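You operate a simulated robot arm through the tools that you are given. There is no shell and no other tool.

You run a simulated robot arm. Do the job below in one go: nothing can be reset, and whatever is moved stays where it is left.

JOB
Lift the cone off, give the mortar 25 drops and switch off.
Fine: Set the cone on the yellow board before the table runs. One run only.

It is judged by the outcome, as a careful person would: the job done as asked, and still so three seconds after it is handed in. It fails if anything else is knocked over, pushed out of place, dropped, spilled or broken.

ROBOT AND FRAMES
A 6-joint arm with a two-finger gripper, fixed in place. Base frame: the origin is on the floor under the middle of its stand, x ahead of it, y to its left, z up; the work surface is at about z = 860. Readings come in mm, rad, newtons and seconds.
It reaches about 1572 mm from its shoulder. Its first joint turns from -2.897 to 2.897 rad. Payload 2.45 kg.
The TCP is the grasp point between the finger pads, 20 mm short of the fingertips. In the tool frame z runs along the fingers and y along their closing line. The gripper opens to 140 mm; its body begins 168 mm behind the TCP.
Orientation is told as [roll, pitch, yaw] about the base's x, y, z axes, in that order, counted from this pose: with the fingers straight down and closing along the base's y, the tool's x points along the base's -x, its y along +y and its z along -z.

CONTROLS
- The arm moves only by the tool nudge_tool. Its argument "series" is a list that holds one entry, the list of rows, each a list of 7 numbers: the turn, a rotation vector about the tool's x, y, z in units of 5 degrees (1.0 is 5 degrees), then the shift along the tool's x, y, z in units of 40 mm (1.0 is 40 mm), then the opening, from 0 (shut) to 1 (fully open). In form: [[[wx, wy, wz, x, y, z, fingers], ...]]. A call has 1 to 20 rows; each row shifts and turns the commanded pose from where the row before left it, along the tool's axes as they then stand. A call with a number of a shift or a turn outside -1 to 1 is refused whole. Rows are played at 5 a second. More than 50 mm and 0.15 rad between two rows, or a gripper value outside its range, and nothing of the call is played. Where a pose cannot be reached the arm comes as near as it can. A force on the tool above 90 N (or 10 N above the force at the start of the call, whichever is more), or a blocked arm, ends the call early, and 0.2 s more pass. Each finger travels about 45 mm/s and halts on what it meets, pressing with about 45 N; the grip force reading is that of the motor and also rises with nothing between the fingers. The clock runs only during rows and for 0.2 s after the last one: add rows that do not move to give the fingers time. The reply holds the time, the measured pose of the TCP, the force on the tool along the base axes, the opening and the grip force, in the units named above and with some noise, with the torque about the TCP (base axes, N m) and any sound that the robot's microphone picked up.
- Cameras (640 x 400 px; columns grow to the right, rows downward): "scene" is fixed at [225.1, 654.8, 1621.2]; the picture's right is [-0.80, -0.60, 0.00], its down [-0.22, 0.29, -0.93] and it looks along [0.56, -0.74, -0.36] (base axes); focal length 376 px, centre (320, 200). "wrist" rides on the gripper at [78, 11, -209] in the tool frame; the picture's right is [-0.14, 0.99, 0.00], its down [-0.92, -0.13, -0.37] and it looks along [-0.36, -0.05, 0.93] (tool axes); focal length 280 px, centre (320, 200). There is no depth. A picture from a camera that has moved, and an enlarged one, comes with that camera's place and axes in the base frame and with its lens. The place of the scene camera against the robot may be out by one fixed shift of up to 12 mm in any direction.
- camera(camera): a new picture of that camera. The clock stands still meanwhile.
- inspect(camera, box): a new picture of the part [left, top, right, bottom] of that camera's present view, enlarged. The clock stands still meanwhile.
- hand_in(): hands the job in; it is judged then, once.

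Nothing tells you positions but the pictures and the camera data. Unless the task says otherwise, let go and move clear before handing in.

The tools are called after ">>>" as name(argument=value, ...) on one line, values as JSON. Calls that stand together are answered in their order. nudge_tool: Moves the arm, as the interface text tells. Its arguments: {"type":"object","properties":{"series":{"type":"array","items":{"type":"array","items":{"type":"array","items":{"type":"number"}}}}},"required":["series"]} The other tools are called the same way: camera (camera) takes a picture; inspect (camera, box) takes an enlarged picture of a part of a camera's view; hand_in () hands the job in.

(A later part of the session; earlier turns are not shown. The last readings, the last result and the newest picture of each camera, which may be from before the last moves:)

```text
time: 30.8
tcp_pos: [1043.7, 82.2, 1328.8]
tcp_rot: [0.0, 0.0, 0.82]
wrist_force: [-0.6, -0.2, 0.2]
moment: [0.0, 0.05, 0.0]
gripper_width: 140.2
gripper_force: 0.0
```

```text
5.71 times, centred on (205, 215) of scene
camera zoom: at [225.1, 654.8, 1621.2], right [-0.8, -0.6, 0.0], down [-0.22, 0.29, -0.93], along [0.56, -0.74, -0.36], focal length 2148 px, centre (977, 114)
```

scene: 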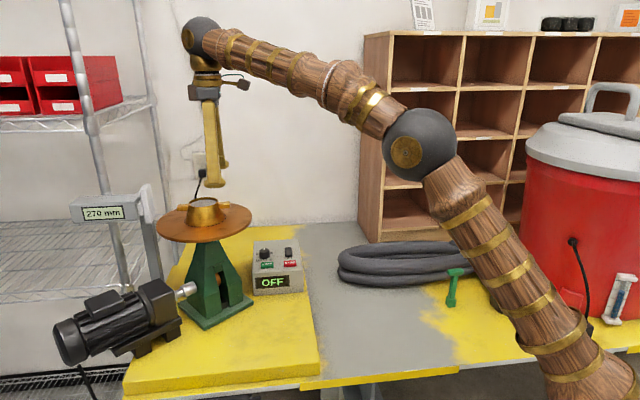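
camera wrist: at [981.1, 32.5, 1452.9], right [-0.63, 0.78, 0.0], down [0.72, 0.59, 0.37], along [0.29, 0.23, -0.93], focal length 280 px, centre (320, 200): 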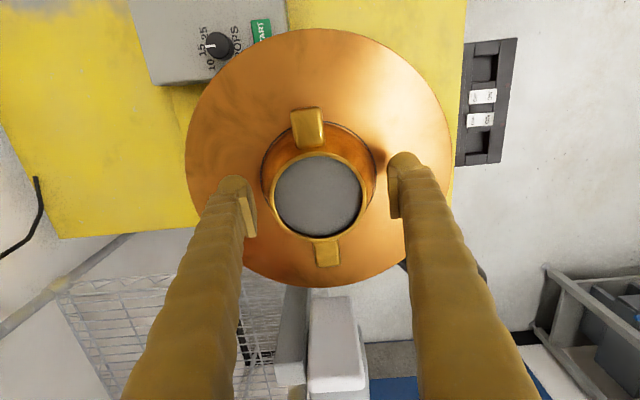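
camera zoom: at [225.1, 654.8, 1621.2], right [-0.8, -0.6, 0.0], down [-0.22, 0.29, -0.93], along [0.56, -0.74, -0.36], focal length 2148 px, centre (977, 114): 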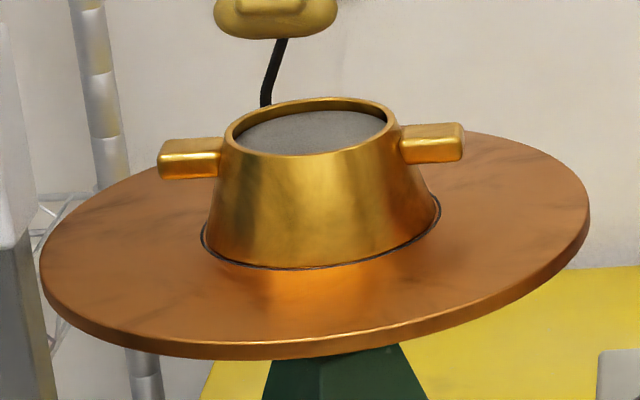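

I now see that the lugs span the full 140 mm opening, the wall slopes about 17° and is slippery, and each fingertip has a wide rounded foot about 25 mm tall. The lug undersides sit about 30 mm above the disk. I'll turn to about 27° off the lug axis, so the feet can go under both lugs next to the shafts and carry the cone evenly. First I'll do the turn high up and check the alignment.

>>> nudge_tool(series=[[[0, 0, 0, -0.075, 0.008, 0, 1], [0, 0, 0.96, 0, 0, 0, 1], [0, 0, 0.96, 0, 0, 0, 1], [0, 0, 0.96, 0, 0, 0, 1], [0, 0, 0.96, 0, 0, 0, 1], [0, 0, 0.96, 0, 0, 0, 1], [0, 0, 0.96, 0, 0, 0, 1], [0, 0, 0.96, 0, 0, 0, 1], [0, 0, 0.96, 0, 0, 0, 1], [0, 0, 0.96, 0, 0, 0, 1], [0, 0, 0.96, 0, 0, 0, 1], [0, 0, 0.96, 0, 0, 0, 1], [0, 0, 0.96, 0, 0, 0, 1], [0, 0, 0.96, 0, 0, 0, 1], [0, 0, 0, 0, 0, 0, 1], [0, 0, 0, 0, 0, 0, 1]]])

>>> camera(camera="wrist")

>>> inspect(camera="wrist", box=[220, 110, 420, 235])

>>> inspect(camera="scene", box=[160, 110, 250, 180])

```text
time: 34.2
tcp_pos: [1044.4, 84.9, 1326.7]
tcp_rot: [0.0, 0.0, -0.27]
wrist_force: [-0.8, 0.0, 1.0]
moment: [0.0, 0.0, 0.04]
gripper_width: 140.0
gripper_force: 0.1
```

```text
taken
camera wrist: at [972.2, 115.1, 1536.8], right [0.4, 0.92, 0.0], down [0.85, -0.37, 0.37], along [0.34, -0.15, -0.93], focal length 280 px, centre (320, 200)
```

wrist: 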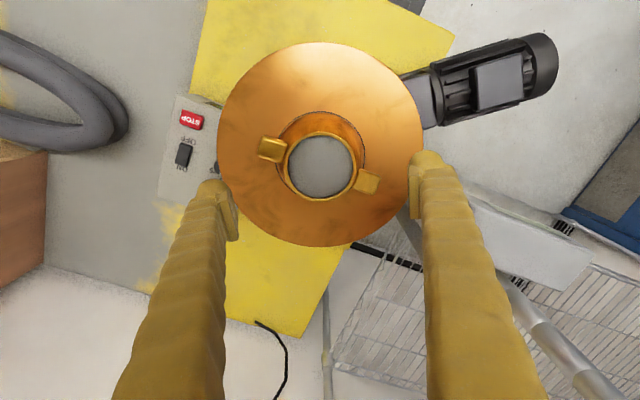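

```text
3.20 times, centred on (320, 172) of wrist
camera zoom: at [972.2, 115.1, 1536.8], right [0.4, 0.92, 0.0], down [0.85, -0.37, 0.37], along [0.34, -0.15, -0.93], focal length 897 px, centre (320, 288)
```

zoom: 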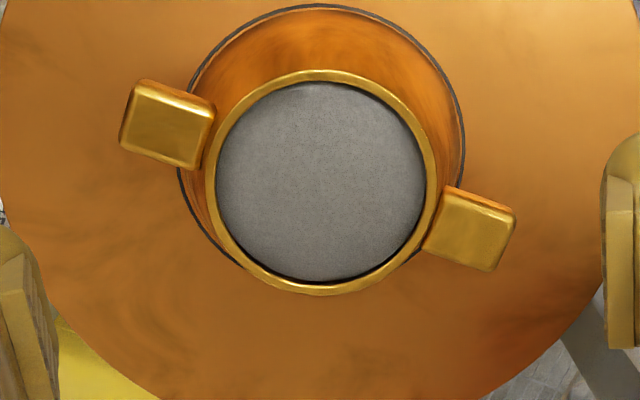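

```text
5.71 times, centred on (205, 145) of scene
camera zoom: at [225.1, 654.8, 1621.2], right [-0.8, -0.6, 0.0], down [-0.22, 0.29, -0.93], along [0.56, -0.74, -0.36], focal length 2148 px, centre (977, 514)
```

zoom: 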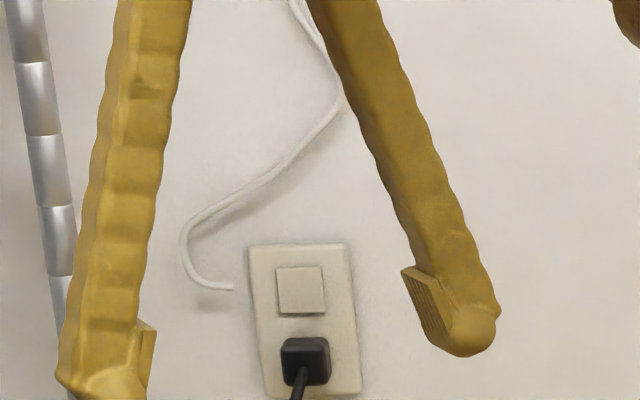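

Alignment looks good from above. From this side I can see the finger profile, so I'll zoom in on the fingers and then close them partway to see how the feet and pads move.

>>> inspect(camera="scene", box=[150, 60, 270, 190])

>>> nudge_tool(series=[[[0, 0, 0, 0, 0, 0, 0.9], [0, 0, 0, 0, 0, 0, 0.8], [0, 0, 0, 0, 0, 0, 0.7], [0, 0, 0, 0, 0, 0, 0.7], [0, 0, 0, 0, 0, 0, 0.7], [0, 0, 0, 0, 0, 0, 0.7]]])

>>> inspect(camera="scene", box=[150, 60, 270, 190])

>>> inspect(camera="wrist", box=[220, 110, 420, 235])

```text
3.08 times, centred on (210, 125) of scene
camera zoom: at [225.1, 654.8, 1621.2], right [-0.8, -0.6, 0.0], down [-0.22, 0.29, -0.93], along [0.56, -0.74, -0.36], focal length 1156 px, centre (658, 431)
```

zoom: 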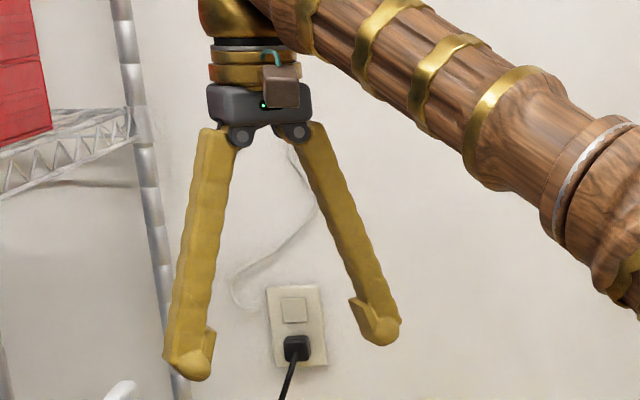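

```text
time: 35.6
tcp_pos: [1045.7, 85.6, 1327.0]
tcp_rot: [0.0, 0.0, -0.269]
wrist_force: [-0.2, 0.0, 0.5]
moment: [0.0, -0.03, -0.01]
gripper_width: 97.9
gripper_force: 0.0
```

```text
3.08 times, centred on (210, 125) of scene
camera zoom: at [225.1, 654.8, 1621.2], right [-0.8, -0.6, 0.0], down [-0.22, 0.29, -0.93], along [0.56, -0.74, -0.36], focal length 1156 px, centre (658, 431)
```

zoom: 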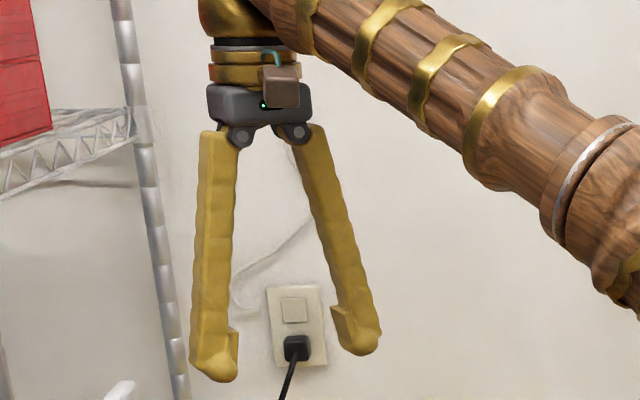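

```text
3.20 times, centred on (320, 172) of wrist
camera zoom: at [972.2, 115.1, 1536.7], right [0.4, 0.92, 0.0], down [0.85, -0.37, 0.37], along [0.34, -0.15, -0.93], focal length 897 px, centre (320, 288)
```

zoom: 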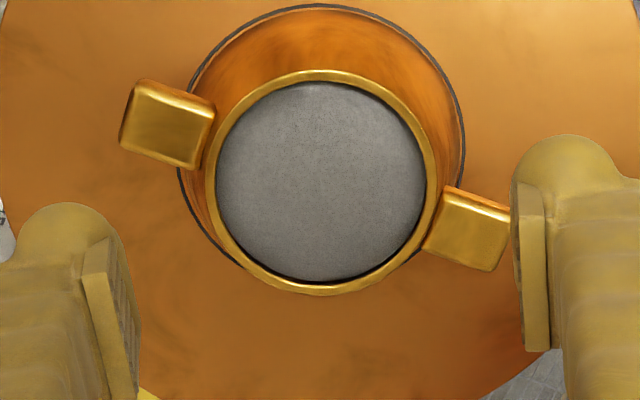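

The gripper's fingers pivot, and at 98 mm the tips sit 20 mm below the TCP. The lugs are 27° off the closing line, and the cone centre is within 1 mm of the tool axis. I'll open, centre, and lower in two stages with the feet outside the lugs.

>>> nudge_tool(series=[[[0, 0, 0, 0, 0.02, 0, 1], [0, 0, 0, 0, 0, 0, 1], [0, 0, 0, 0, 0, 0, 1], [0, 0, 0, 0, 0, 0, 1], [0, 0, 0.3, 0, 0, 0, 1], [0, 0, -0.6, 0, 0, 0.5, 1], [0, 0, 0, 0, 0, 0.5, 1], [0, 0, 0, 0, 0, 0.5, 1], [0, 0, 0, 0, 0, 0.4, 1], [0, 0, 0, 0, 0, 0, 1]]])

>>> inspect(camera="scene", box=[155, 160, 255, 240])

>>> inspect(camera="wrist", box=[220, 110, 420, 235])

```text
time: 37.8
tcp_pos: [1045.1, 86.3, 1250.7]
tcp_rot: [-0.002, 0.0, -0.242]
wrist_force: [-0.7, -0.1, 0.2]
moment: [-0.02, -0.03, 0.02]
gripper_width: 139.9
gripper_force: 0.1
```

```text
5.00 times, centred on (205, 200) of scene
camera zoom: at [225.1, 654.8, 1621.2], right [-0.8, -0.6, 0.0], down [-0.22, 0.29, -0.93], along [0.56, -0.74, -0.36], focal length 1879 px, centre (895, 200)
```

zoom: 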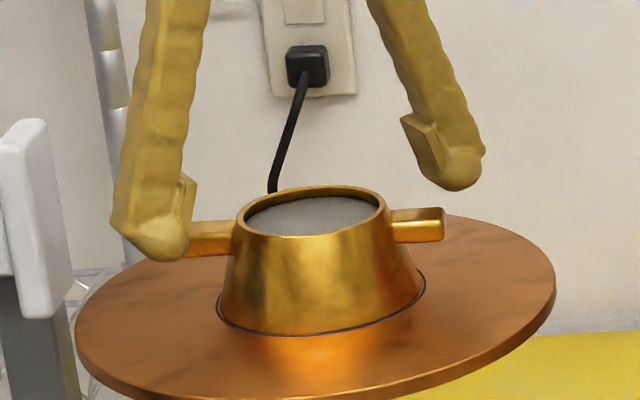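

```text
3.20 times, centred on (320, 172) of wrist
camera zoom: at [971.5, 114.5, 1461.0], right [0.37, 0.93, 0.0], down [0.86, -0.35, 0.37], along [0.34, -0.14, -0.93], focal length 897 px, centre (320, 288)
```

zoom: 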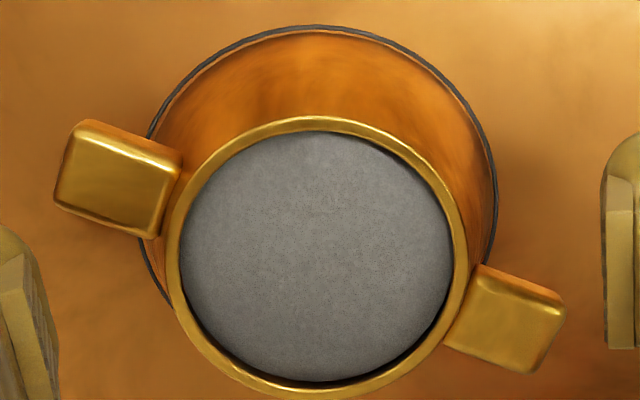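

The feet are clear of both lugs. I'll make a 0.7 mm correction, lower to TCP z ≈ 1218 and check the height of the feet against the lugs and the disk.

>>> nudge_tool(series=[[[0, 0, 0, 0, -0.017, 0.2, 1], [0, 0, 0, 0, 0, 0.2, 1], [0, 0, 0, 0, 0, 0.2, 1], [0, 0, 0, 0, 0, 0.2, 1], [0, 0, 0, 0, 0, 0, 1]]])

>>> inspect(camera="scene", box=[155, 160, 255, 240])

>>> camera(camera="wrist")

```text
time: 39.0
tcp_pos: [1045.1, 87.1, 1220.3]
tcp_rot: [0.0, -0.001, -0.243]
wrist_force: [-0.2, 1.1, -0.2]
moment: [0.0, -0.04, -0.02]
gripper_width: 140.2
gripper_force: 0.0
```

```text
5.00 times, centred on (205, 200) of scene
camera zoom: at [225.1, 654.8, 1621.2], right [-0.8, -0.6, 0.0], down [-0.22, 0.29, -0.93], along [0.56, -0.74, -0.36], focal length 1879 px, centre (895, 200)
```

zoom: 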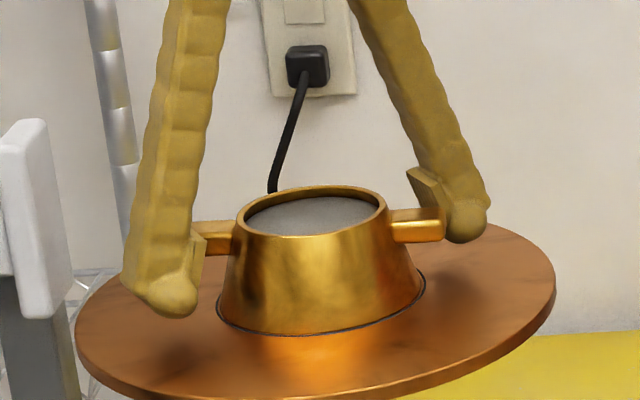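

```text
taken
camera wrist: at [971.6, 113.8, 1428.9], right [0.37, 0.93, 0.0], down [0.86, -0.35, 0.37], along [0.34, -0.14, -0.93], focal length 280 px, centre (320, 200)
```

wrist: 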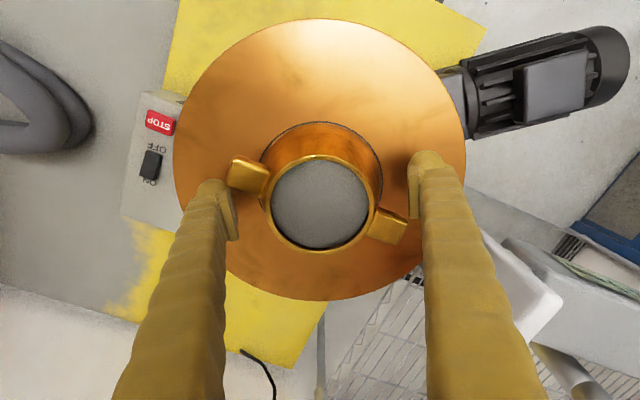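

The tips are at about z 1204 with the disk at 1194, so there's room. I'll lower 3 mm and close partway so the feet move under the lugs.

>>> nudge_tool(series=[[[0, 0, 0, 0, 0, 0.08, 1], [0, 0, 0, 0, 0, 0, 0.95], [0, 0, 0, 0, 0, 0, 0.9], [0, 0, 0, 0, 0, 0, 0.87], [0, 0, 0, 0, 0, 0, 0.85], [0, 0, 0, 0, 0, 0, 0.85]]])

>>> inspect(camera="scene", box=[155, 170, 255, 250])

>>> inspect(camera="wrist", box=[220, 130, 420, 255])

```text
time: 40.4
tcp_pos: [1046.5, 85.6, 1216.5]
tcp_rot: [0.002, 0.0, -0.242]
wrist_force: [2.0, -2.5, 1.0]
moment: [0.05, 0.04, 0.1]
gripper_width: 120.1
gripper_force: 0.9
```

```text
5.00 times, centred on (205, 210) of scene
camera zoom: at [225.1, 654.8, 1621.2], right [-0.8, -0.6, 0.0], down [-0.22, 0.29, -0.93], along [0.56, -0.74, -0.36], focal length 1879 px, centre (895, 150)
```

zoom: 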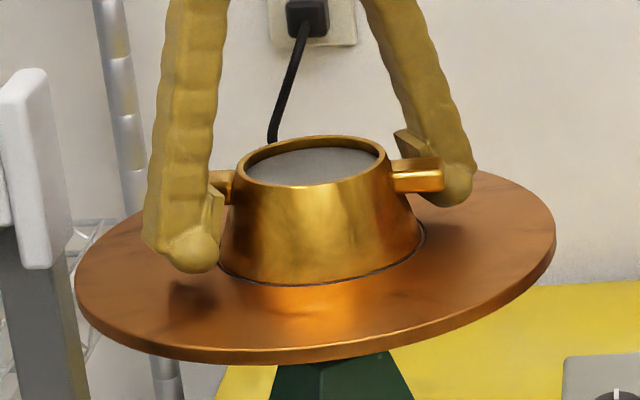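

```text
3.20 times, centred on (320, 192) of wrist
camera zoom: at [971.7, 113.4, 1425.7], right [0.37, 0.93, 0.0], down [0.86, -0.35, 0.37], along [0.34, -0.14, -0.93], focal length 897 px, centre (320, 224)
```

zoom: 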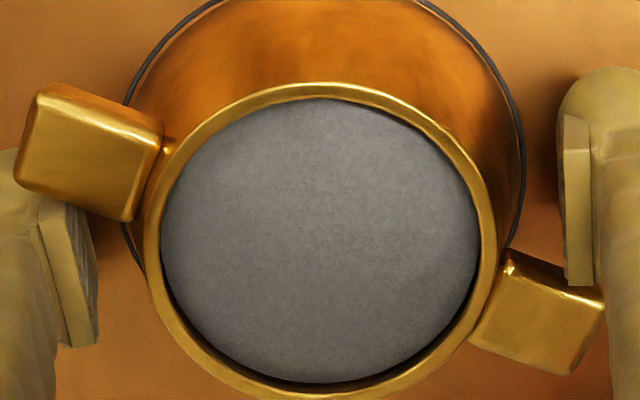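

The fingers met light resistance at 120 mm. I'll zoom in on both sides to see what is touching.

>>> inspect(camera="wrist", box=[200, 140, 270, 240])

>>> inspect(camera="wrist", box=[370, 150, 440, 250])

>>> inspect(camera="scene", box=[210, 185, 240, 220])

>>> inspect(camera="scene", box=[175, 190, 205, 230])

```text
4.00 times, centred on (235, 190) of wrist
camera zoom: at [971.7, 113.4, 1425.7], right [0.37, 0.93, 0.0], down [0.86, -0.35, 0.37], along [0.34, -0.14, -0.93], focal length 1122 px, centre (660, 240)
```

zoom: 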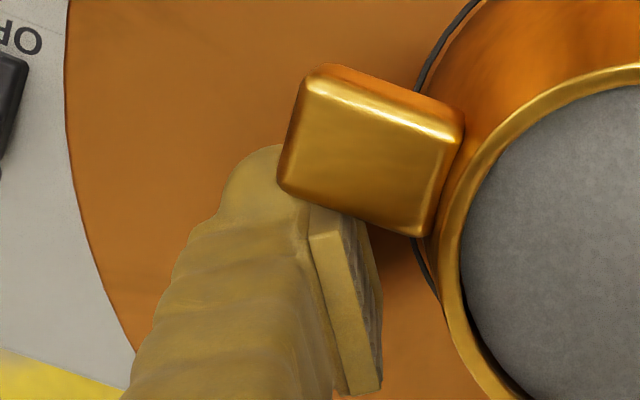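

```text
4.00 times, centred on (405, 200) of wrist
camera zoom: at [971.7, 113.4, 1425.7], right [0.37, 0.93, 0.0], down [0.86, -0.35, 0.37], along [0.34, -0.14, -0.93], focal length 1122 px, centre (-20, 200)
```

zoom: 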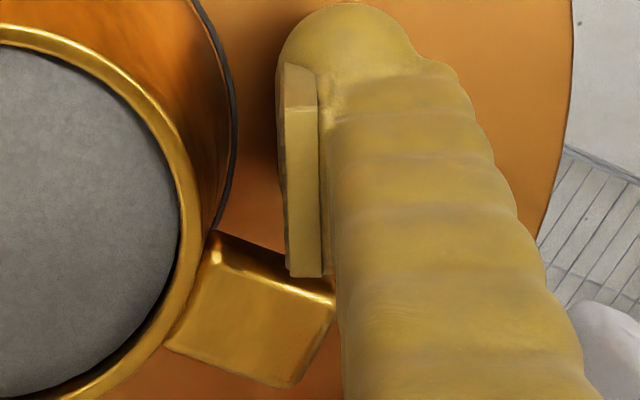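

```text
11.43 times, centred on (225, 202) of scene
camera zoom: at [225.1, 654.8, 1621.2], right [-0.8, -0.6, 0.0], down [-0.22, 0.29, -0.93], along [0.56, -0.74, -0.36], focal length 4296 px, centre (1406, 171)
```

zoom: 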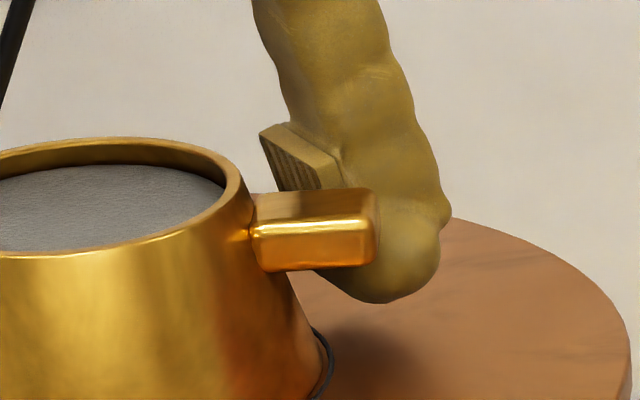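

```text
10.00 times, centred on (190, 210) of scene
camera zoom: at [225.1, 654.8, 1621.2], right [-0.8, -0.6, 0.0], down [-0.22, 0.29, -0.93], along [0.56, -0.74, -0.36], focal length 3759 px, centre (1620, 100)
```

zoom: 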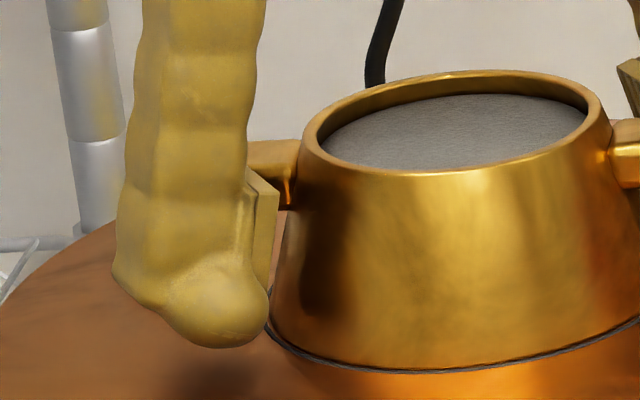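

The rounded feet are taller than I assumed and sit about 2 mm too high, so they touch the lug corners from the side. There are about 6 mm to spare above the disk, so I'll reopen a little, lower 5 mm and close again so the feet slip under the lugs.

>>> nudge_tool(series=[[[0, 0, 0, 0, 0, 0, 0.93], [0, 0, 0, 0, 0, 0, 0.95], [0, 0, 0, 0, 0, 0, 0.95], [0, 0, 0, 0, 0, 0.06, 0.95], [0, 0, 0, 0, 0, 0.06, 0.95], [0, 0, 0, 0, 0, 0, 0.95]]])

>>> inspect(camera="scene", box=[210, 185, 240, 220])

>>> inspect(camera="scene", box=[165, 195, 205, 235])

>>> inspect(camera="wrist", box=[220, 130, 420, 255])

```text
time: 41.8
tcp_pos: [1045.8, 85.4, 1210.8]
tcp_rot: [-0.002, -0.001, -0.243]
wrist_force: [0.2, -0.4, -0.8]
moment: [0.03, -0.01, 0.01]
gripper_width: 132.9
gripper_force: 0.1
```

```text
11.43 times, centred on (225, 202) of scene
camera zoom: at [225.1, 654.8, 1621.2], right [-0.8, -0.6, 0.0], down [-0.22, 0.29, -0.93], along [0.56, -0.74, -0.36], focal length 4296 px, centre (1406, 171)
```

zoom: 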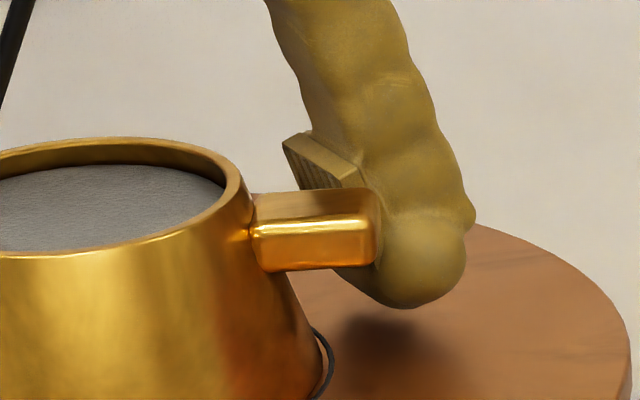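

```text
10.00 times, centred on (185, 215) of scene
camera zoom: at [225.1, 654.8, 1621.2], right [-0.8, -0.6, 0.0], down [-0.22, 0.29, -0.93], along [0.56, -0.74, -0.36], focal length 3759 px, centre (1670, 50)
```

zoom: 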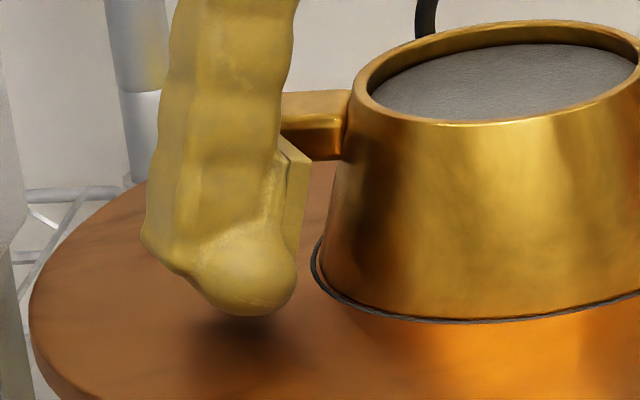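

```text
3.20 times, centred on (320, 192) of wrist
camera zoom: at [971.4, 113.3, 1420.8], right [0.37, 0.93, 0.0], down [0.86, -0.35, 0.37], along [0.34, -0.14, -0.93], focal length 897 px, centre (320, 224)
```

zoom: 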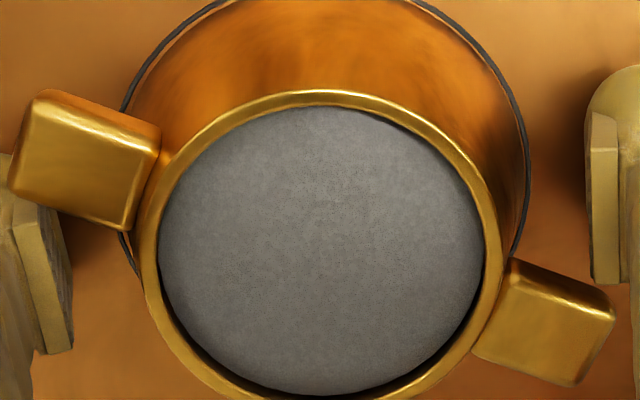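

The feet now sit below the lug undersides with the disk just under them. Pivoting shut lowers the tips a little, so I'll close in small steps and watch the vertical force for any contact with the disk.

>>> nudge_tool(series=[[[0, 0, 0, 0, 0, 0, 0.92], [0, 0, 0, 0, 0, 0, 0.89], [0, 0, 0, 0, 0, 0, 0.86], [0, 0, 0, 0, 0, 0, 0.86]]])

>>> inspect(camera="scene", box=[210, 185, 240, 220])

>>> inspect(camera="wrist", box=[220, 130, 420, 255])

```text
time: 42.8
tcp_pos: [1043.7, 86.6, 1211.8]
tcp_rot: [0.0, 0.0, -0.243]
wrist_force: [1.8, -2.5, 0.6]
moment: [0.02, 0.01, 0.12]
gripper_width: 121.5
gripper_force: 1.6
```

```text
11.43 times, centred on (225, 202) of scene
camera zoom: at [225.1, 654.8, 1621.2], right [-0.8, -0.6, 0.0], down [-0.22, 0.29, -0.93], along [0.56, -0.74, -0.36], focal length 4296 px, centre (1406, 171)
```

zoom: 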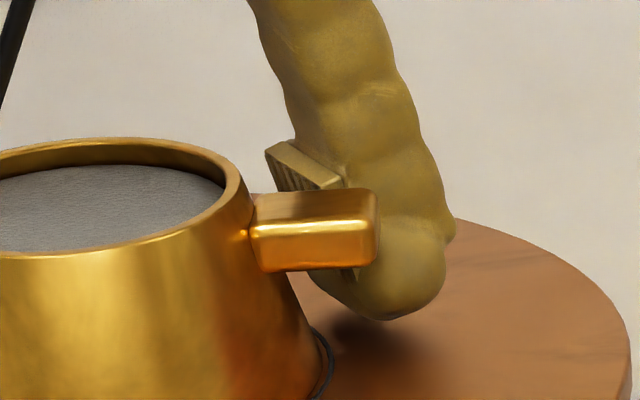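

```text
3.20 times, centred on (320, 192) of wrist
camera zoom: at [971.5, 113.2, 1420.9], right [0.37, 0.93, 0.0], down [0.86, -0.35, 0.37], along [0.34, -0.14, -0.93], focal length 897 px, centre (320, 224)
```

zoom: 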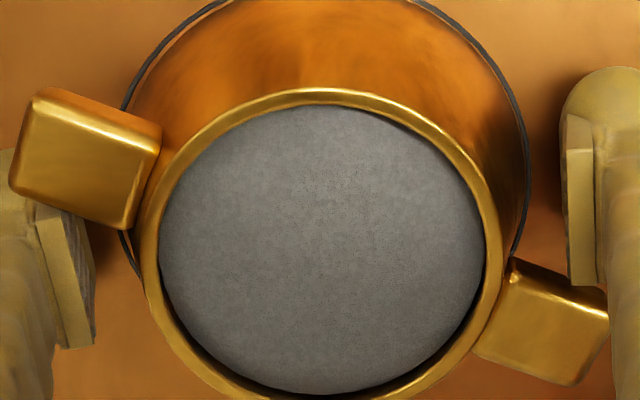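

The finger shafts themselves meet the lug corners, so the feet can't get far enough under, and I'll drop that idea. The one pair of parallel faces this pivoting gripper can hold squarely is the sides of a lug, about 21 mm apart. I'll open, rise, turn back to 47° and set up over the near lug.

>>> nudge_tool(series=[[[0, 0, 0, 0, 0, 0, 1], [0, 0, 0, 0, 0, 0, 1], [0, 0, 0, 0, 0, 0, 1], [0, 0, 0, 0, 0, -0.4, 1], [0, 0, 0, 0, 0, -0.5, 1], [0, 0, 0, 0, 0, -0.6, 1], [0, 0, 0, 0, 0, -0.5, 1], [0, 0, -0.94, 0, 0, 0, 1], [0, 0, -0.94, 0, 0, 0, 1], [0, 0, -0.94, 0, 0, 0, 1], [0, 0, -0.94, 0, 0, 0, 1], [0, 0, -0.94, 0, 0, 0, 1], [0, 0, -0.94, 0, 0, 0, 1], [0, 0, -0.94, 0, 0, 0, 0.8], [0, 0, -0.94, 0, 0, 0, 0.6], [0, 0, -0.94, 0, 0, 0, 0.45], [0, 0, -0.94, 0, 0, 0, 0.4], [0, 0, -0.94, 0, 0, 0, 0.4], [0, 0, -0.94, 0, 0, 0, 0.4], [0, 0, -0.91, 0, 0, 0, 0.4]]])

>>> nudge_tool(series=[[[0, 0, 0, 0.4, 0, 0, 0.4], [0, 0, 0, 0.5, 0, 0, 0.4], [0, 0, 0, 0.5, 0, 0, 0.4], [0, 0, 0, 0.3, 0, 0, 0.4], [0, 0, 0, 0, 0, 0, 0.4], [0, 0, 0, 0, 0, 0, 0.4]]])

>>> camera(camera="wrist")

>>> inspect(camera="wrist", box=[240, 110, 400, 270])

```text
time: 47.0
tcp_pos: [1045.6, 85.6, 1291.6]
tcp_rot: [0.0, 0.001, 0.821]
wrist_force: [-0.9, 0.5, -0.4]
moment: [0.02, 0.0, 0.02]
gripper_width: 55.9
gripper_force: 0.1
```

```text
time: 48.4
tcp_pos: [998.4, 35.6, 1291.4]
tcp_rot: [0.0, 0.002, 0.82]
wrist_force: [-0.2, -0.4, -1.3]
moment: [0.01, 0.03, -0.05]
gripper_width: 55.8
gripper_force: 0.2
```

```text
taken
camera wrist: at [937.2, -15.7, 1501.2], right [-0.63, 0.78, 0.0], down [0.72, 0.59, 0.37], along [0.29, 0.23, -0.93], focal length 280 px, centre (320, 200)
```

wrist: 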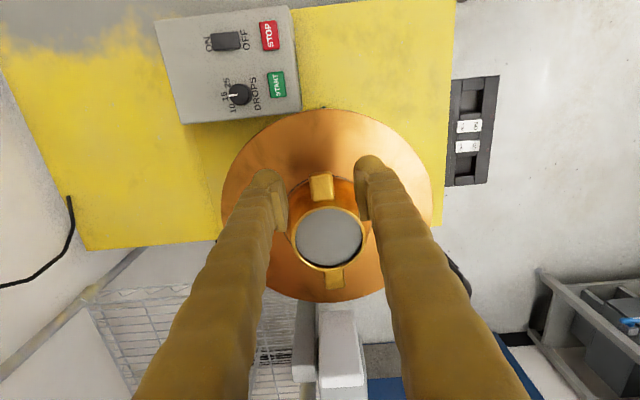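

```text
2.50 times, centred on (320, 190) of wrist
camera zoom: at [937.2, -15.7, 1501.2], right [-0.63, 0.78, 0.0], down [0.72, 0.59, 0.37], along [0.29, 0.23, -0.93], focal length 701 px, centre (320, 225)
```

zoom: 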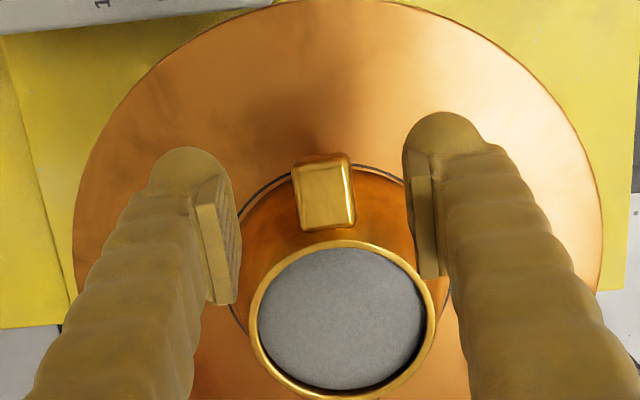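

The near lug runs from about -26 to +1 mm along tool x, centred within 0.5 mm. I'll lower so the pads straddle it and close to about 30 mm to check the gaps.

>>> nudge_tool(series=[[[0, 0, 0, 0, 0.008, 0.3, 0.4], [0, 0, 0, 0, 0, 0.35, 0.4], [0, 0, 0, 0, 0, 0.35, 0.4], [0, 0, 0, 0, 0, 0.35, 0.4], [0, 0, 0, 0, 0, 0.26, 0.4], [0, 0, 0, 0, 0, 0, 0.33], [0, 0, 0, 0, 0, 0, 0.27], [0, 0, 0, 0, 0, 0, 0.23], [0, 0, 0, 0, 0, 0, 0.23]]])

>>> inspect(camera="wrist", box=[260, 130, 380, 230])

>>> inspect(camera="scene", box=[190, 170, 250, 220])

```text
time: 50.4
tcp_pos: [997.3, 35.7, 1227.3]
tcp_rot: [0.001, 0.001, 0.82]
wrist_force: [0.1, 0.8, -0.2]
moment: [-0.04, -0.02, -0.01]
gripper_width: 32.4
gripper_force: 0.1
```

```text
4.00 times, centred on (320, 180) of wrist
camera zoom: at [936.9, -15.1, 1436.7], right [-0.63, 0.78, 0.0], down [0.72, 0.59, 0.37], along [0.29, 0.23, -0.93], focal length 1122 px, centre (320, 280)
```

zoom: 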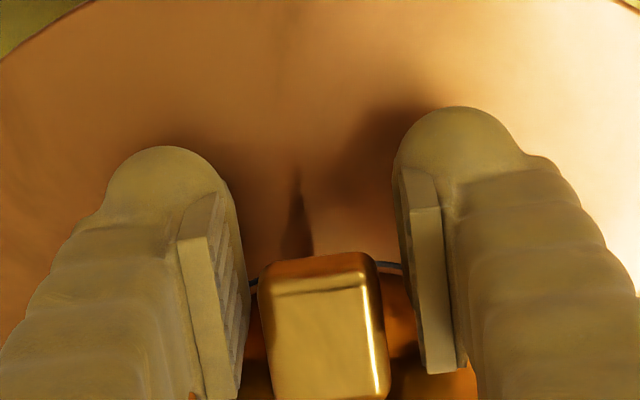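

```text
8.00 times, centred on (220, 195) of scene
camera zoom: at [225.1, 654.8, 1621.2], right [-0.8, -0.6, 0.0], down [-0.22, 0.29, -0.93], along [0.56, -0.74, -0.36], focal length 3007 px, centre (1120, 240)
```

zoom: 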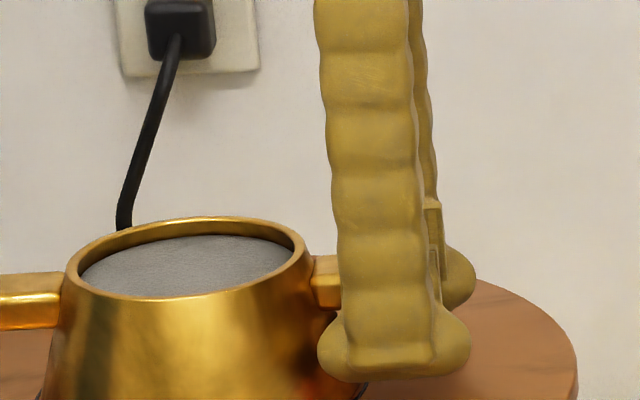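

The pads straddle the lug. I'll close slowly and watch for any sideways force, so I don't push the cone around.

>>> nudge_tool(series=[[[0, 0, 0, 0, 0, 0, 0.2], [0, 0, 0, 0, 0, 0, 0.18], [0, 0, 0, 0, 0, 0, 0.17], [0, 0, 0, 0, 0, 0, 0.17]]])

>>> inspect(camera="wrist", box=[260, 130, 380, 230])

```text
time: 51.4
tcp_pos: [998.4, 35.7, 1227.6]
tcp_rot: [0.0, 0.0, 0.822]
wrist_force: [-0.1, 0.3, 0.0]
moment: [0.02, 0.04, -0.02]
gripper_width: 23.8
gripper_force: 0.0
```

```text
4.00 times, centred on (320, 180) of wrist
camera zoom: at [936.9, -15.1, 1436.7], right [-0.63, 0.78, 0.0], down [0.72, 0.59, 0.37], along [0.29, 0.23, -0.93], focal length 1122 px, centre (320, 280)
```

zoom: 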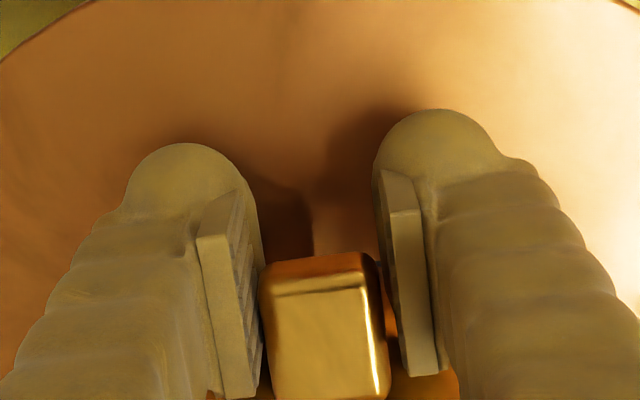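

The lug sits about 1 mm toward the left pad. I'll shift 0.9 mm, then close and build the grip.

>>> nudge_tool(series=[[[0, 0, 0, 0, -0.022, 0, 0.17], [0, 0, 0, 0, 0, 0, 0.16], [0, 0, 0, 0, 0, 0, 0.15], [0, 0, 0, 0, 0, 0, 0.14], [0, 0, 0, 0, 0, 0, 0.13], [0, 0, 0, 0, 0, 0, 0.13]]])

>>> inspect(camera="wrist", box=[260, 130, 380, 230])

```text
time: 52.8
tcp_pos: [999.9, 34.7, 1226.3]
tcp_rot: [-0.001, -0.001, 0.82]
wrist_force: [-1.8, 1.0, 0.0]
moment: [-0.07, 0.07, -0.04]
gripper_width: 19.7
gripper_force: 45.0
```

```text
4.00 times, centred on (320, 180) of wrist
camera zoom: at [937.4, -15.7, 1436.6], right [-0.63, 0.78, 0.0], down [0.72, 0.59, 0.37], along [0.29, 0.23, -0.93], focal length 1122 px, centre (320, 280)
```

zoom: 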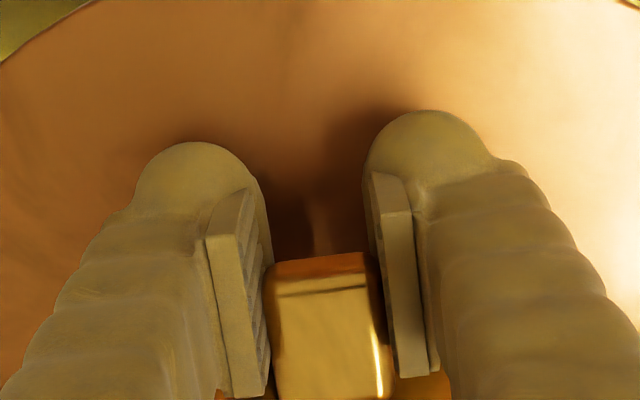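

The lug is gripped at 19.7 mm with 45 N and little side load. Now a gentle test: raise 1 mm and read the load.

>>> nudge_tool(series=[[[0, 0, 0, 0, 0, 0, 0], [0, 0, 0, 0, 0, -0.015, 0], [0, 0, 0, 0, 0, -0.015, 0], [0, 0, 0, 0, 0, 0, 0], [0, 0, 0, 0, 0, 0, 0]]])

>>> inspect(camera="scene", box=[170, 180, 250, 240])

```text
time: 54.0
tcp_pos: [998.6, 35.0, 1227.2]
tcp_rot: [0.0, 0.001, 0.82]
wrist_force: [-0.1, 1.0, -1.7]
moment: [-0.5, 0.49, 0.03]
gripper_width: 20.0
gripper_force: 44.7
```

```text
6.67 times, centred on (210, 210) of scene
camera zoom: at [225.1, 654.8, 1621.2], right [-0.8, -0.6, 0.0], down [-0.22, 0.29, -0.93], along [0.56, -0.74, -0.36], focal length 2506 px, centre (1053, 133)
```

zoom: 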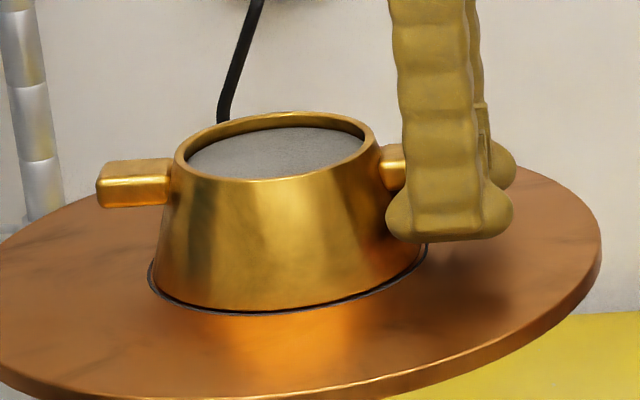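

The pads hold a 0.7 N·m torque about the lug without slipping, which is encouraging. I'll take another reading at rest to judge the weight before going on.

>>> nudge_tool(series=[[[0, 0, 0, 0, 0, 0, 0], [0, 0, 0, 0, 0, 0, 0]]])

>>> nudge_tool(series=[[[0, 0, 0, 0, 0, -0.015, 0], [0, 0, 0, 0, 0, -0.015, 0], [0, 0, 0, 0, 0, 0, 0], [0, 0, 0, 0, 0, 0, 0]]])

>>> inspect(camera="scene", box=[170, 180, 250, 240])

```text
time: 54.6
tcp_pos: [997.9, 35.4, 1227.7]
tcp_rot: [0.001, 0.0, 0.82]
wrist_force: [-0.1, -0.7, 0.3]
moment: [-0.5, 0.47, 0.03]
gripper_width: 19.8
gripper_force: 45.1
```

```text
time: 55.6
tcp_pos: [1000.0, 36.4, 1229.7]
tcp_rot: [0.0, 0.0, 0.819]
wrist_force: [-0.2, 0.2, -9.3]
moment: [-0.52, 0.5, 0.01]
gripper_width: 19.8
gripper_force: 44.8
```

```text
6.67 times, centred on (210, 210) of scene
camera zoom: at [225.1, 654.8, 1621.2], right [-0.8, -0.6, 0.0], down [-0.22, 0.29, -0.93], along [0.56, -0.74, -0.36], focal length 2506 px, centre (1053, 133)
```

zoom: 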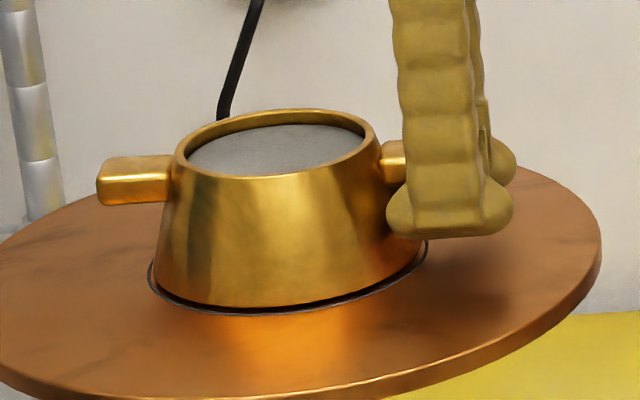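

The full weight, about 10 N, is now carried, and the cone is rising level with a small even gap at its base. I'll keep lifting slowly, straight up.

>>> nudge_tool(series=[[[0, 0, 0, 0, 0, -0.03, 0], [0, 0, 0, 0, 0, -0.04, 0], [0, 0, 0, 0, 0, -0.05, 0], [0, 0, 0, 0, 0, -0.05, 0], [0, 0, 0, 0, 0, -0.05, 0], [0, 0, 0, 0, 0, -0.03, 0], [0, 0, 0, 0, 0, 0, 0]]])

>>> inspect(camera="scene", box=[170, 175, 250, 235])

>>> camera(camera="wrist")

```text
time: 57.2
tcp_pos: [1001.2, 34.8, 1239.4]
tcp_rot: [0.0, 0.0, 0.82]
wrist_force: [0.4, -0.8, -5.1]
moment: [-0.23, 0.22, 0.02]
gripper_width: 20.3
gripper_force: 44.8
```

```text
6.67 times, centred on (210, 205) of scene
camera zoom: at [225.1, 654.8, 1621.2], right [-0.8, -0.6, 0.0], down [-0.22, 0.29, -0.93], along [0.56, -0.74, -0.36], focal length 2506 px, centre (1053, 167)
```

zoom: 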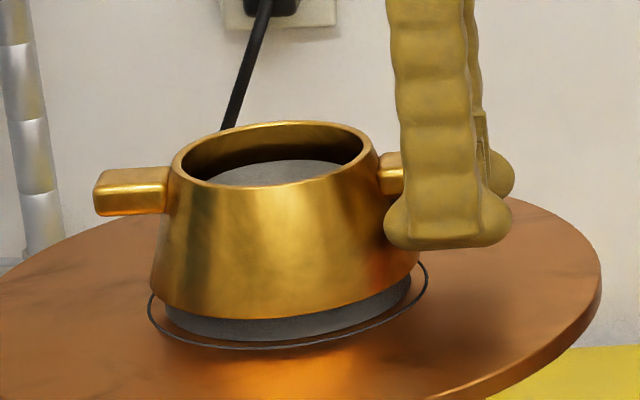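

```text
taken
camera wrist: at [937.7, -16.2, 1448.6], right [-0.63, 0.78, 0.0], down [0.72, 0.59, 0.37], along [0.29, 0.23, -0.93], focal length 280 px, centre (320, 200)
```

wrist: 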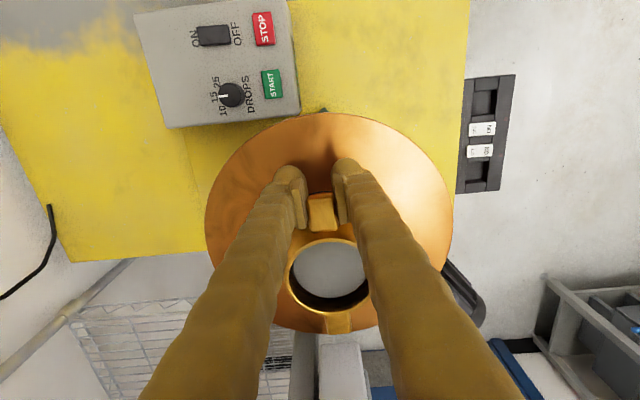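

The cone is coming off cleanly and level, the mortar stays behind, and the load is about 5 N. I'll continue straight up until it's well clear of the mortar.

>>> nudge_tool(series=[[[0, 0, 0, 0, 0, -0.06, 0], [0, 0, 0, 0, 0, -0.1, 0], [0, 0, 0, 0, 0, -0.12, 0], [0, 0, 0, 0, 0, -0.15, 0], [0, 0, 0, 0, 0, -0.15, 0], [0, 0, 0, 0, 0, -0.15, 0], [0, 0, 0, 0, 0, -0.15, 0], [0, 0, 0, 0, 0, -0.15, 0], [0, 0, 0, 0, 0, -0.15, 0], [0, 0, 0, 0, 0, -0.15, 0], [0, 0, 0, 0, 0, -0.15, 0], [0, 0, 0, 0, 0, -0.15, 0], [0, 0, 0, 0, 0, -0.12, 0], [0, 0, 0, 0, 0, -0.06, 0], [0, 0, 0, 0, 0, 0, 0]]])

>>> camera(camera="scene")

>>> inspect(camera="scene", box=[150, 140, 270, 240])

```text
time: 60.4
tcp_pos: [999.5, 35.2, 1311.6]
tcp_rot: [0.0, 0.0, 0.82]
wrist_force: [-0.1, -0.2, -4.0]
moment: [-0.2, 0.23, 0.01]
gripper_width: 19.9
gripper_force: 44.5
```

```text
taken
```

scene: 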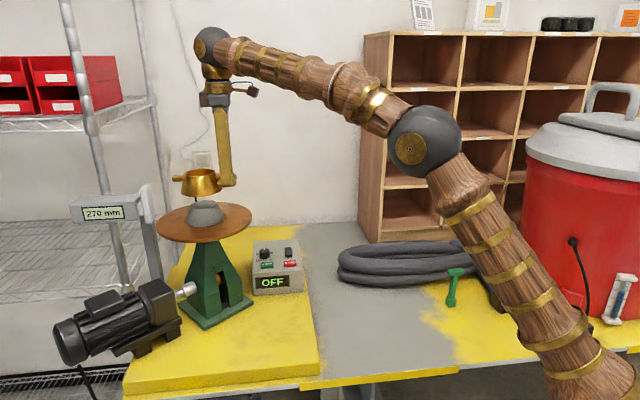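

```text
4.00 times, centred on (210, 190) of scene
camera zoom: at [225.1, 654.8, 1621.2], right [-0.8, -0.6, 0.0], down [-0.22, 0.29, -0.93], along [0.56, -0.74, -0.36], focal length 1504 px, centre (760, 240)
```

zoom: 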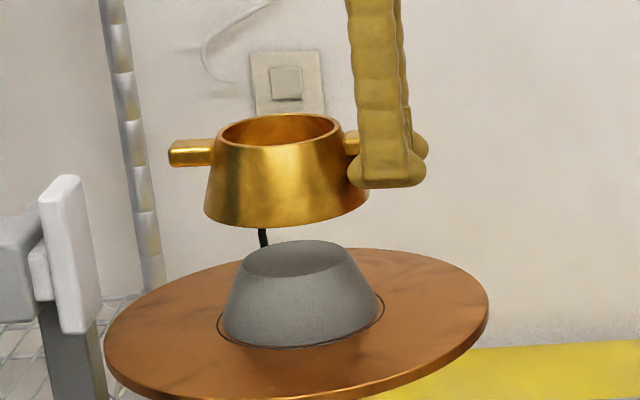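

The cone is off and the mortar stands intact on the disk. I'll carry the cone away horizontally to above the free part of the yellow board, aiming for a cone centre near (812, 82).

>>> nudge_tool(series=[[[0, 0, 0, 0.08, 0.085, 0, 0], [0, 0, 0, 0.2, 0.21, 0, 0], [0, 0, 0, 0.32, 0.335, 0, 0], [0, 0, 0, 0.4, 0.42, 0, 0], [0, 0, 0, 0.45, 0.475, 0, 0], [0, 0, 0, 0.45, 0.475, 0, 0], [0, 0, 0, 0.45, 0.475, 0, 0], [0, 0, 0, 0.45, 0.475, 0, 0], [0, 0, 0, 0.4, 0.42, 0, 0], [0, 0, 0, 0.32, 0.335, 0, 0], [0, 0, 0, 0.25, 0.265, 0, 0], [0, 0, 0, 0.15, 0.16, 0, 0], [0, 0, 0, 0.1, 0.1, 0, 0], [0, 0, 0, 0, 0, 0, 0], [0, 0, 0, 0, 0, 0, 0]]])

>>> camera(camera="scene")

>>> camera(camera="wrist")

```text
time: 63.6
tcp_pos: [766.2, 32.9, 1312.1]
tcp_rot: [0.001, 0.001, 0.82]
wrist_force: [-0.1, -0.3, -4.5]
moment: [-0.21, 0.21, 0.01]
gripper_width: 19.7
gripper_force: 45.0
```

```text
taken
```

scene: 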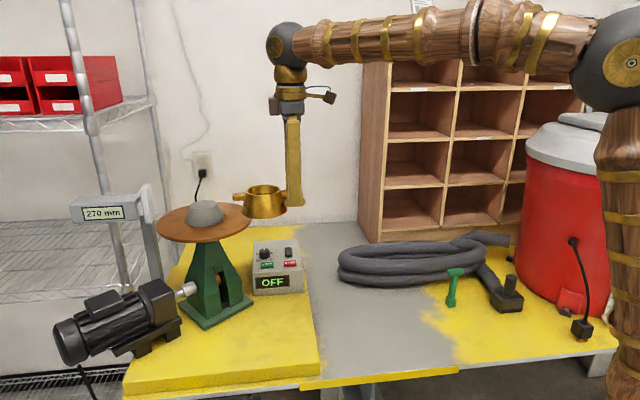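

```text
taken
camera wrist: at [704.3, -18.5, 1521.6], right [-0.63, 0.78, 0.0], down [0.72, 0.59, 0.37], along [0.29, 0.23, -0.93], focal length 280 px, centre (320, 200)
```

wrist: 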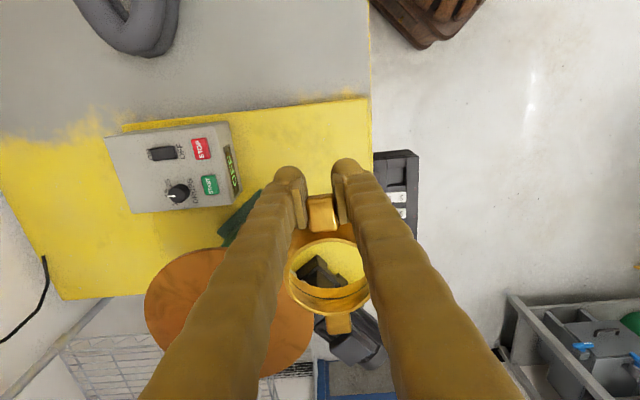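

The cone is over free board space. I'll descend to about 20 mm above the expected touchdown (TCP ≈ 938) and check.

>>> nudge_tool(series=[[[0, 0, 0, 0, 0, 0.3, 0], [0, 0, 0, 0, 0, 0.6, 0], [0, 0, 0, 0, 0, 0.8, 0], [0, 0, 0, 0, 0, 0.8, 0], [0, 0, 0, 0, 0, 0.8, 0], [0, 0, 0, 0, 0, 0.8, 0], [0, 0, 0, 0, 0, 0.8, 0], [0, 0, 0, 0, 0, 0.8, 0], [0, 0, 0, 0, 0, 0.8, 0], [0, 0, 0, 0, 0, 0.8, 0], [0, 0, 0, 0, 0, 0.8, 0], [0, 0, 0, 0, 0, 0.4, 0], [0, 0, 0, 0, 0, 0.15, 0], [0, 0, 0, 0, 0, 0, 0]]])

>>> inspect(camera="scene", box=[180, 220, 340, 340])

>>> camera(camera="wrist")

```text
time: 66.6
tcp_pos: [765.7, 33.8, 963.8]
tcp_rot: [-0.002, 0.0, 0.82]
wrist_force: [-0.3, 0.7, -4.6]
moment: [-0.19, 0.23, -0.03]
gripper_width: 20.0
gripper_force: 44.5
```

```text
3.33 times, centred on (260, 280) of scene
camera zoom: at [225.1, 654.8, 1621.2], right [-0.8, -0.6, 0.0], down [-0.22, 0.29, -0.93], along [0.56, -0.74, -0.36], focal length 1253 px, centre (520, -67)
```

zoom: 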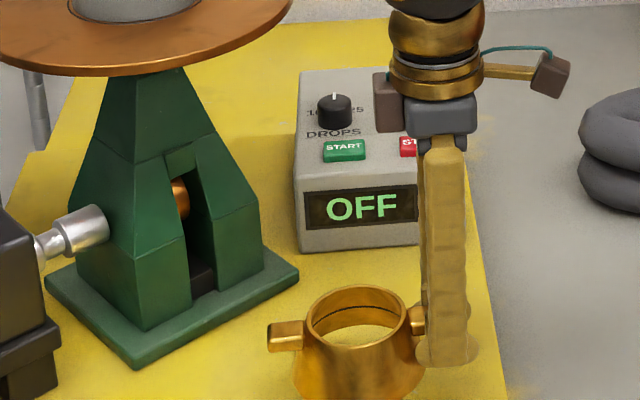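

```text
taken
camera wrist: at [703.6, -18.9, 1175.1], right [-0.63, 0.78, 0.0], down [0.72, 0.59, 0.37], along [0.29, 0.23, -0.93], focal length 280 px, centre (320, 200)
```

wrist: 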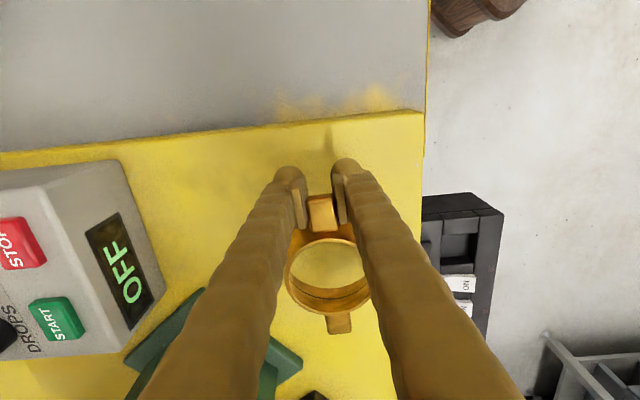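

The cone hangs over the board, clear of its edges, the box and the stand. I'll lower in fine steps and watch for the load to come off.

>>> nudge_tool(series=[[[0, 0, 0, 0, 0, 0.15, 0], [0, 0, 0, 0, 0, 0.15, 0], [0, 0, 0, 0, 0, 0.1, 0], [0, 0, 0, 0, 0, 0, 0]]])

>>> nudge_tool(series=[[[0, 0, 0, 0, 0, 0.05, 0], [0, 0, 0, 0, 0, 0, 0]]])

>>> nudge_tool(series=[[[0, 0, 0, 0, 0, 0.05, 0], [0, 0, 0, 0, 0, 0, 0]]])

>>> inspect(camera="scene", box=[235, 280, 315, 350])

```text
time: 67.6
tcp_pos: [765.7, 33.3, 949.9]
tcp_rot: [0.001, -0.001, 0.822]
wrist_force: [0.0, -0.5, -5.1]
moment: [-0.2, 0.19, -0.03]
gripper_width: 19.8
gripper_force: 44.8
```

```text
time: 68.2
tcp_pos: [765.5, 34.1, 947.2]
tcp_rot: [0.0, 0.0, 0.821]
wrist_force: [-0.1, -0.6, -4.8]
moment: [-0.23, 0.22, -0.02]
gripper_width: 19.8
gripper_force: 44.4
```

```text
time: 68.8
tcp_pos: [764.6, 32.7, 944.2]
tcp_rot: [0.001, -0.001, 0.821]
wrist_force: [0.5, -0.5, -5.0]
moment: [-0.25, 0.18, -0.02]
gripper_width: 20.0
gripper_force: 44.3
```

```text
5.71 times, centred on (275, 315) of scene
camera zoom: at [225.1, 654.8, 1621.2], right [-0.8, -0.6, 0.0], down [-0.22, 0.29, -0.93], along [0.56, -0.74, -0.36], focal length 2148 px, centre (577, -457)
```

zoom: 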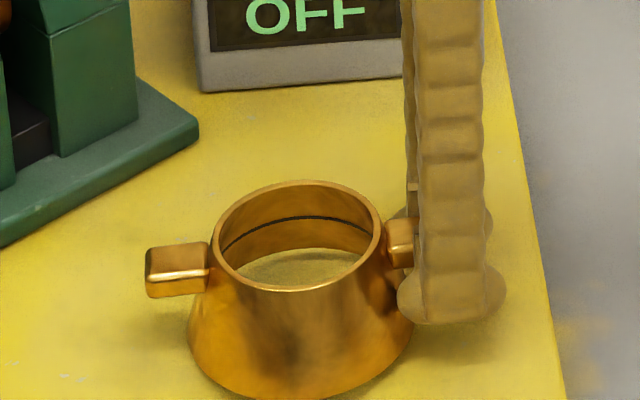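

Not touching yet, as the load is still 5 N. I'll continue in small steps.

>>> nudge_tool(series=[[[0, 0, 0, 0, 0, 0.04, 0], [0, 0, 0, 0, 0, 0, 0]]])

>>> nudge_tool(series=[[[0, 0, 0, 0, 0, 0.035, 0], [0, 0, 0, 0, 0, 0, 0]]])

>>> nudge_tool(series=[[[0, 0, 0, 0, 0, 0.03, 0], [0, 0, 0, 0, 0, 0, 0]]])

```text
time: 69.4
tcp_pos: [766.2, 31.9, 943.6]
tcp_rot: [0.001, -0.001, 0.819]
wrist_force: [-0.4, -0.2, -3.7]
moment: [-0.23, 0.21, 0.0]
gripper_width: 19.9
gripper_force: 44.7
```

```text
time: 70.0
tcp_pos: [765.8, 33.2, 943.1]
tcp_rot: [0.001, 0.0, 0.82]
wrist_force: [0.2, 0.7, -3.7]
moment: [-0.22, 0.21, 0.0]
gripper_width: 19.9
gripper_force: 44.5
```

```text
time: 70.6
tcp_pos: [765.3, 32.6, 941.9]
tcp_rot: [-0.001, 0.0, 0.821]
wrist_force: [-1.3, 0.7, -4.2]
moment: [-0.23, 0.2, 0.01]
gripper_width: 19.8
gripper_force: 44.3
```

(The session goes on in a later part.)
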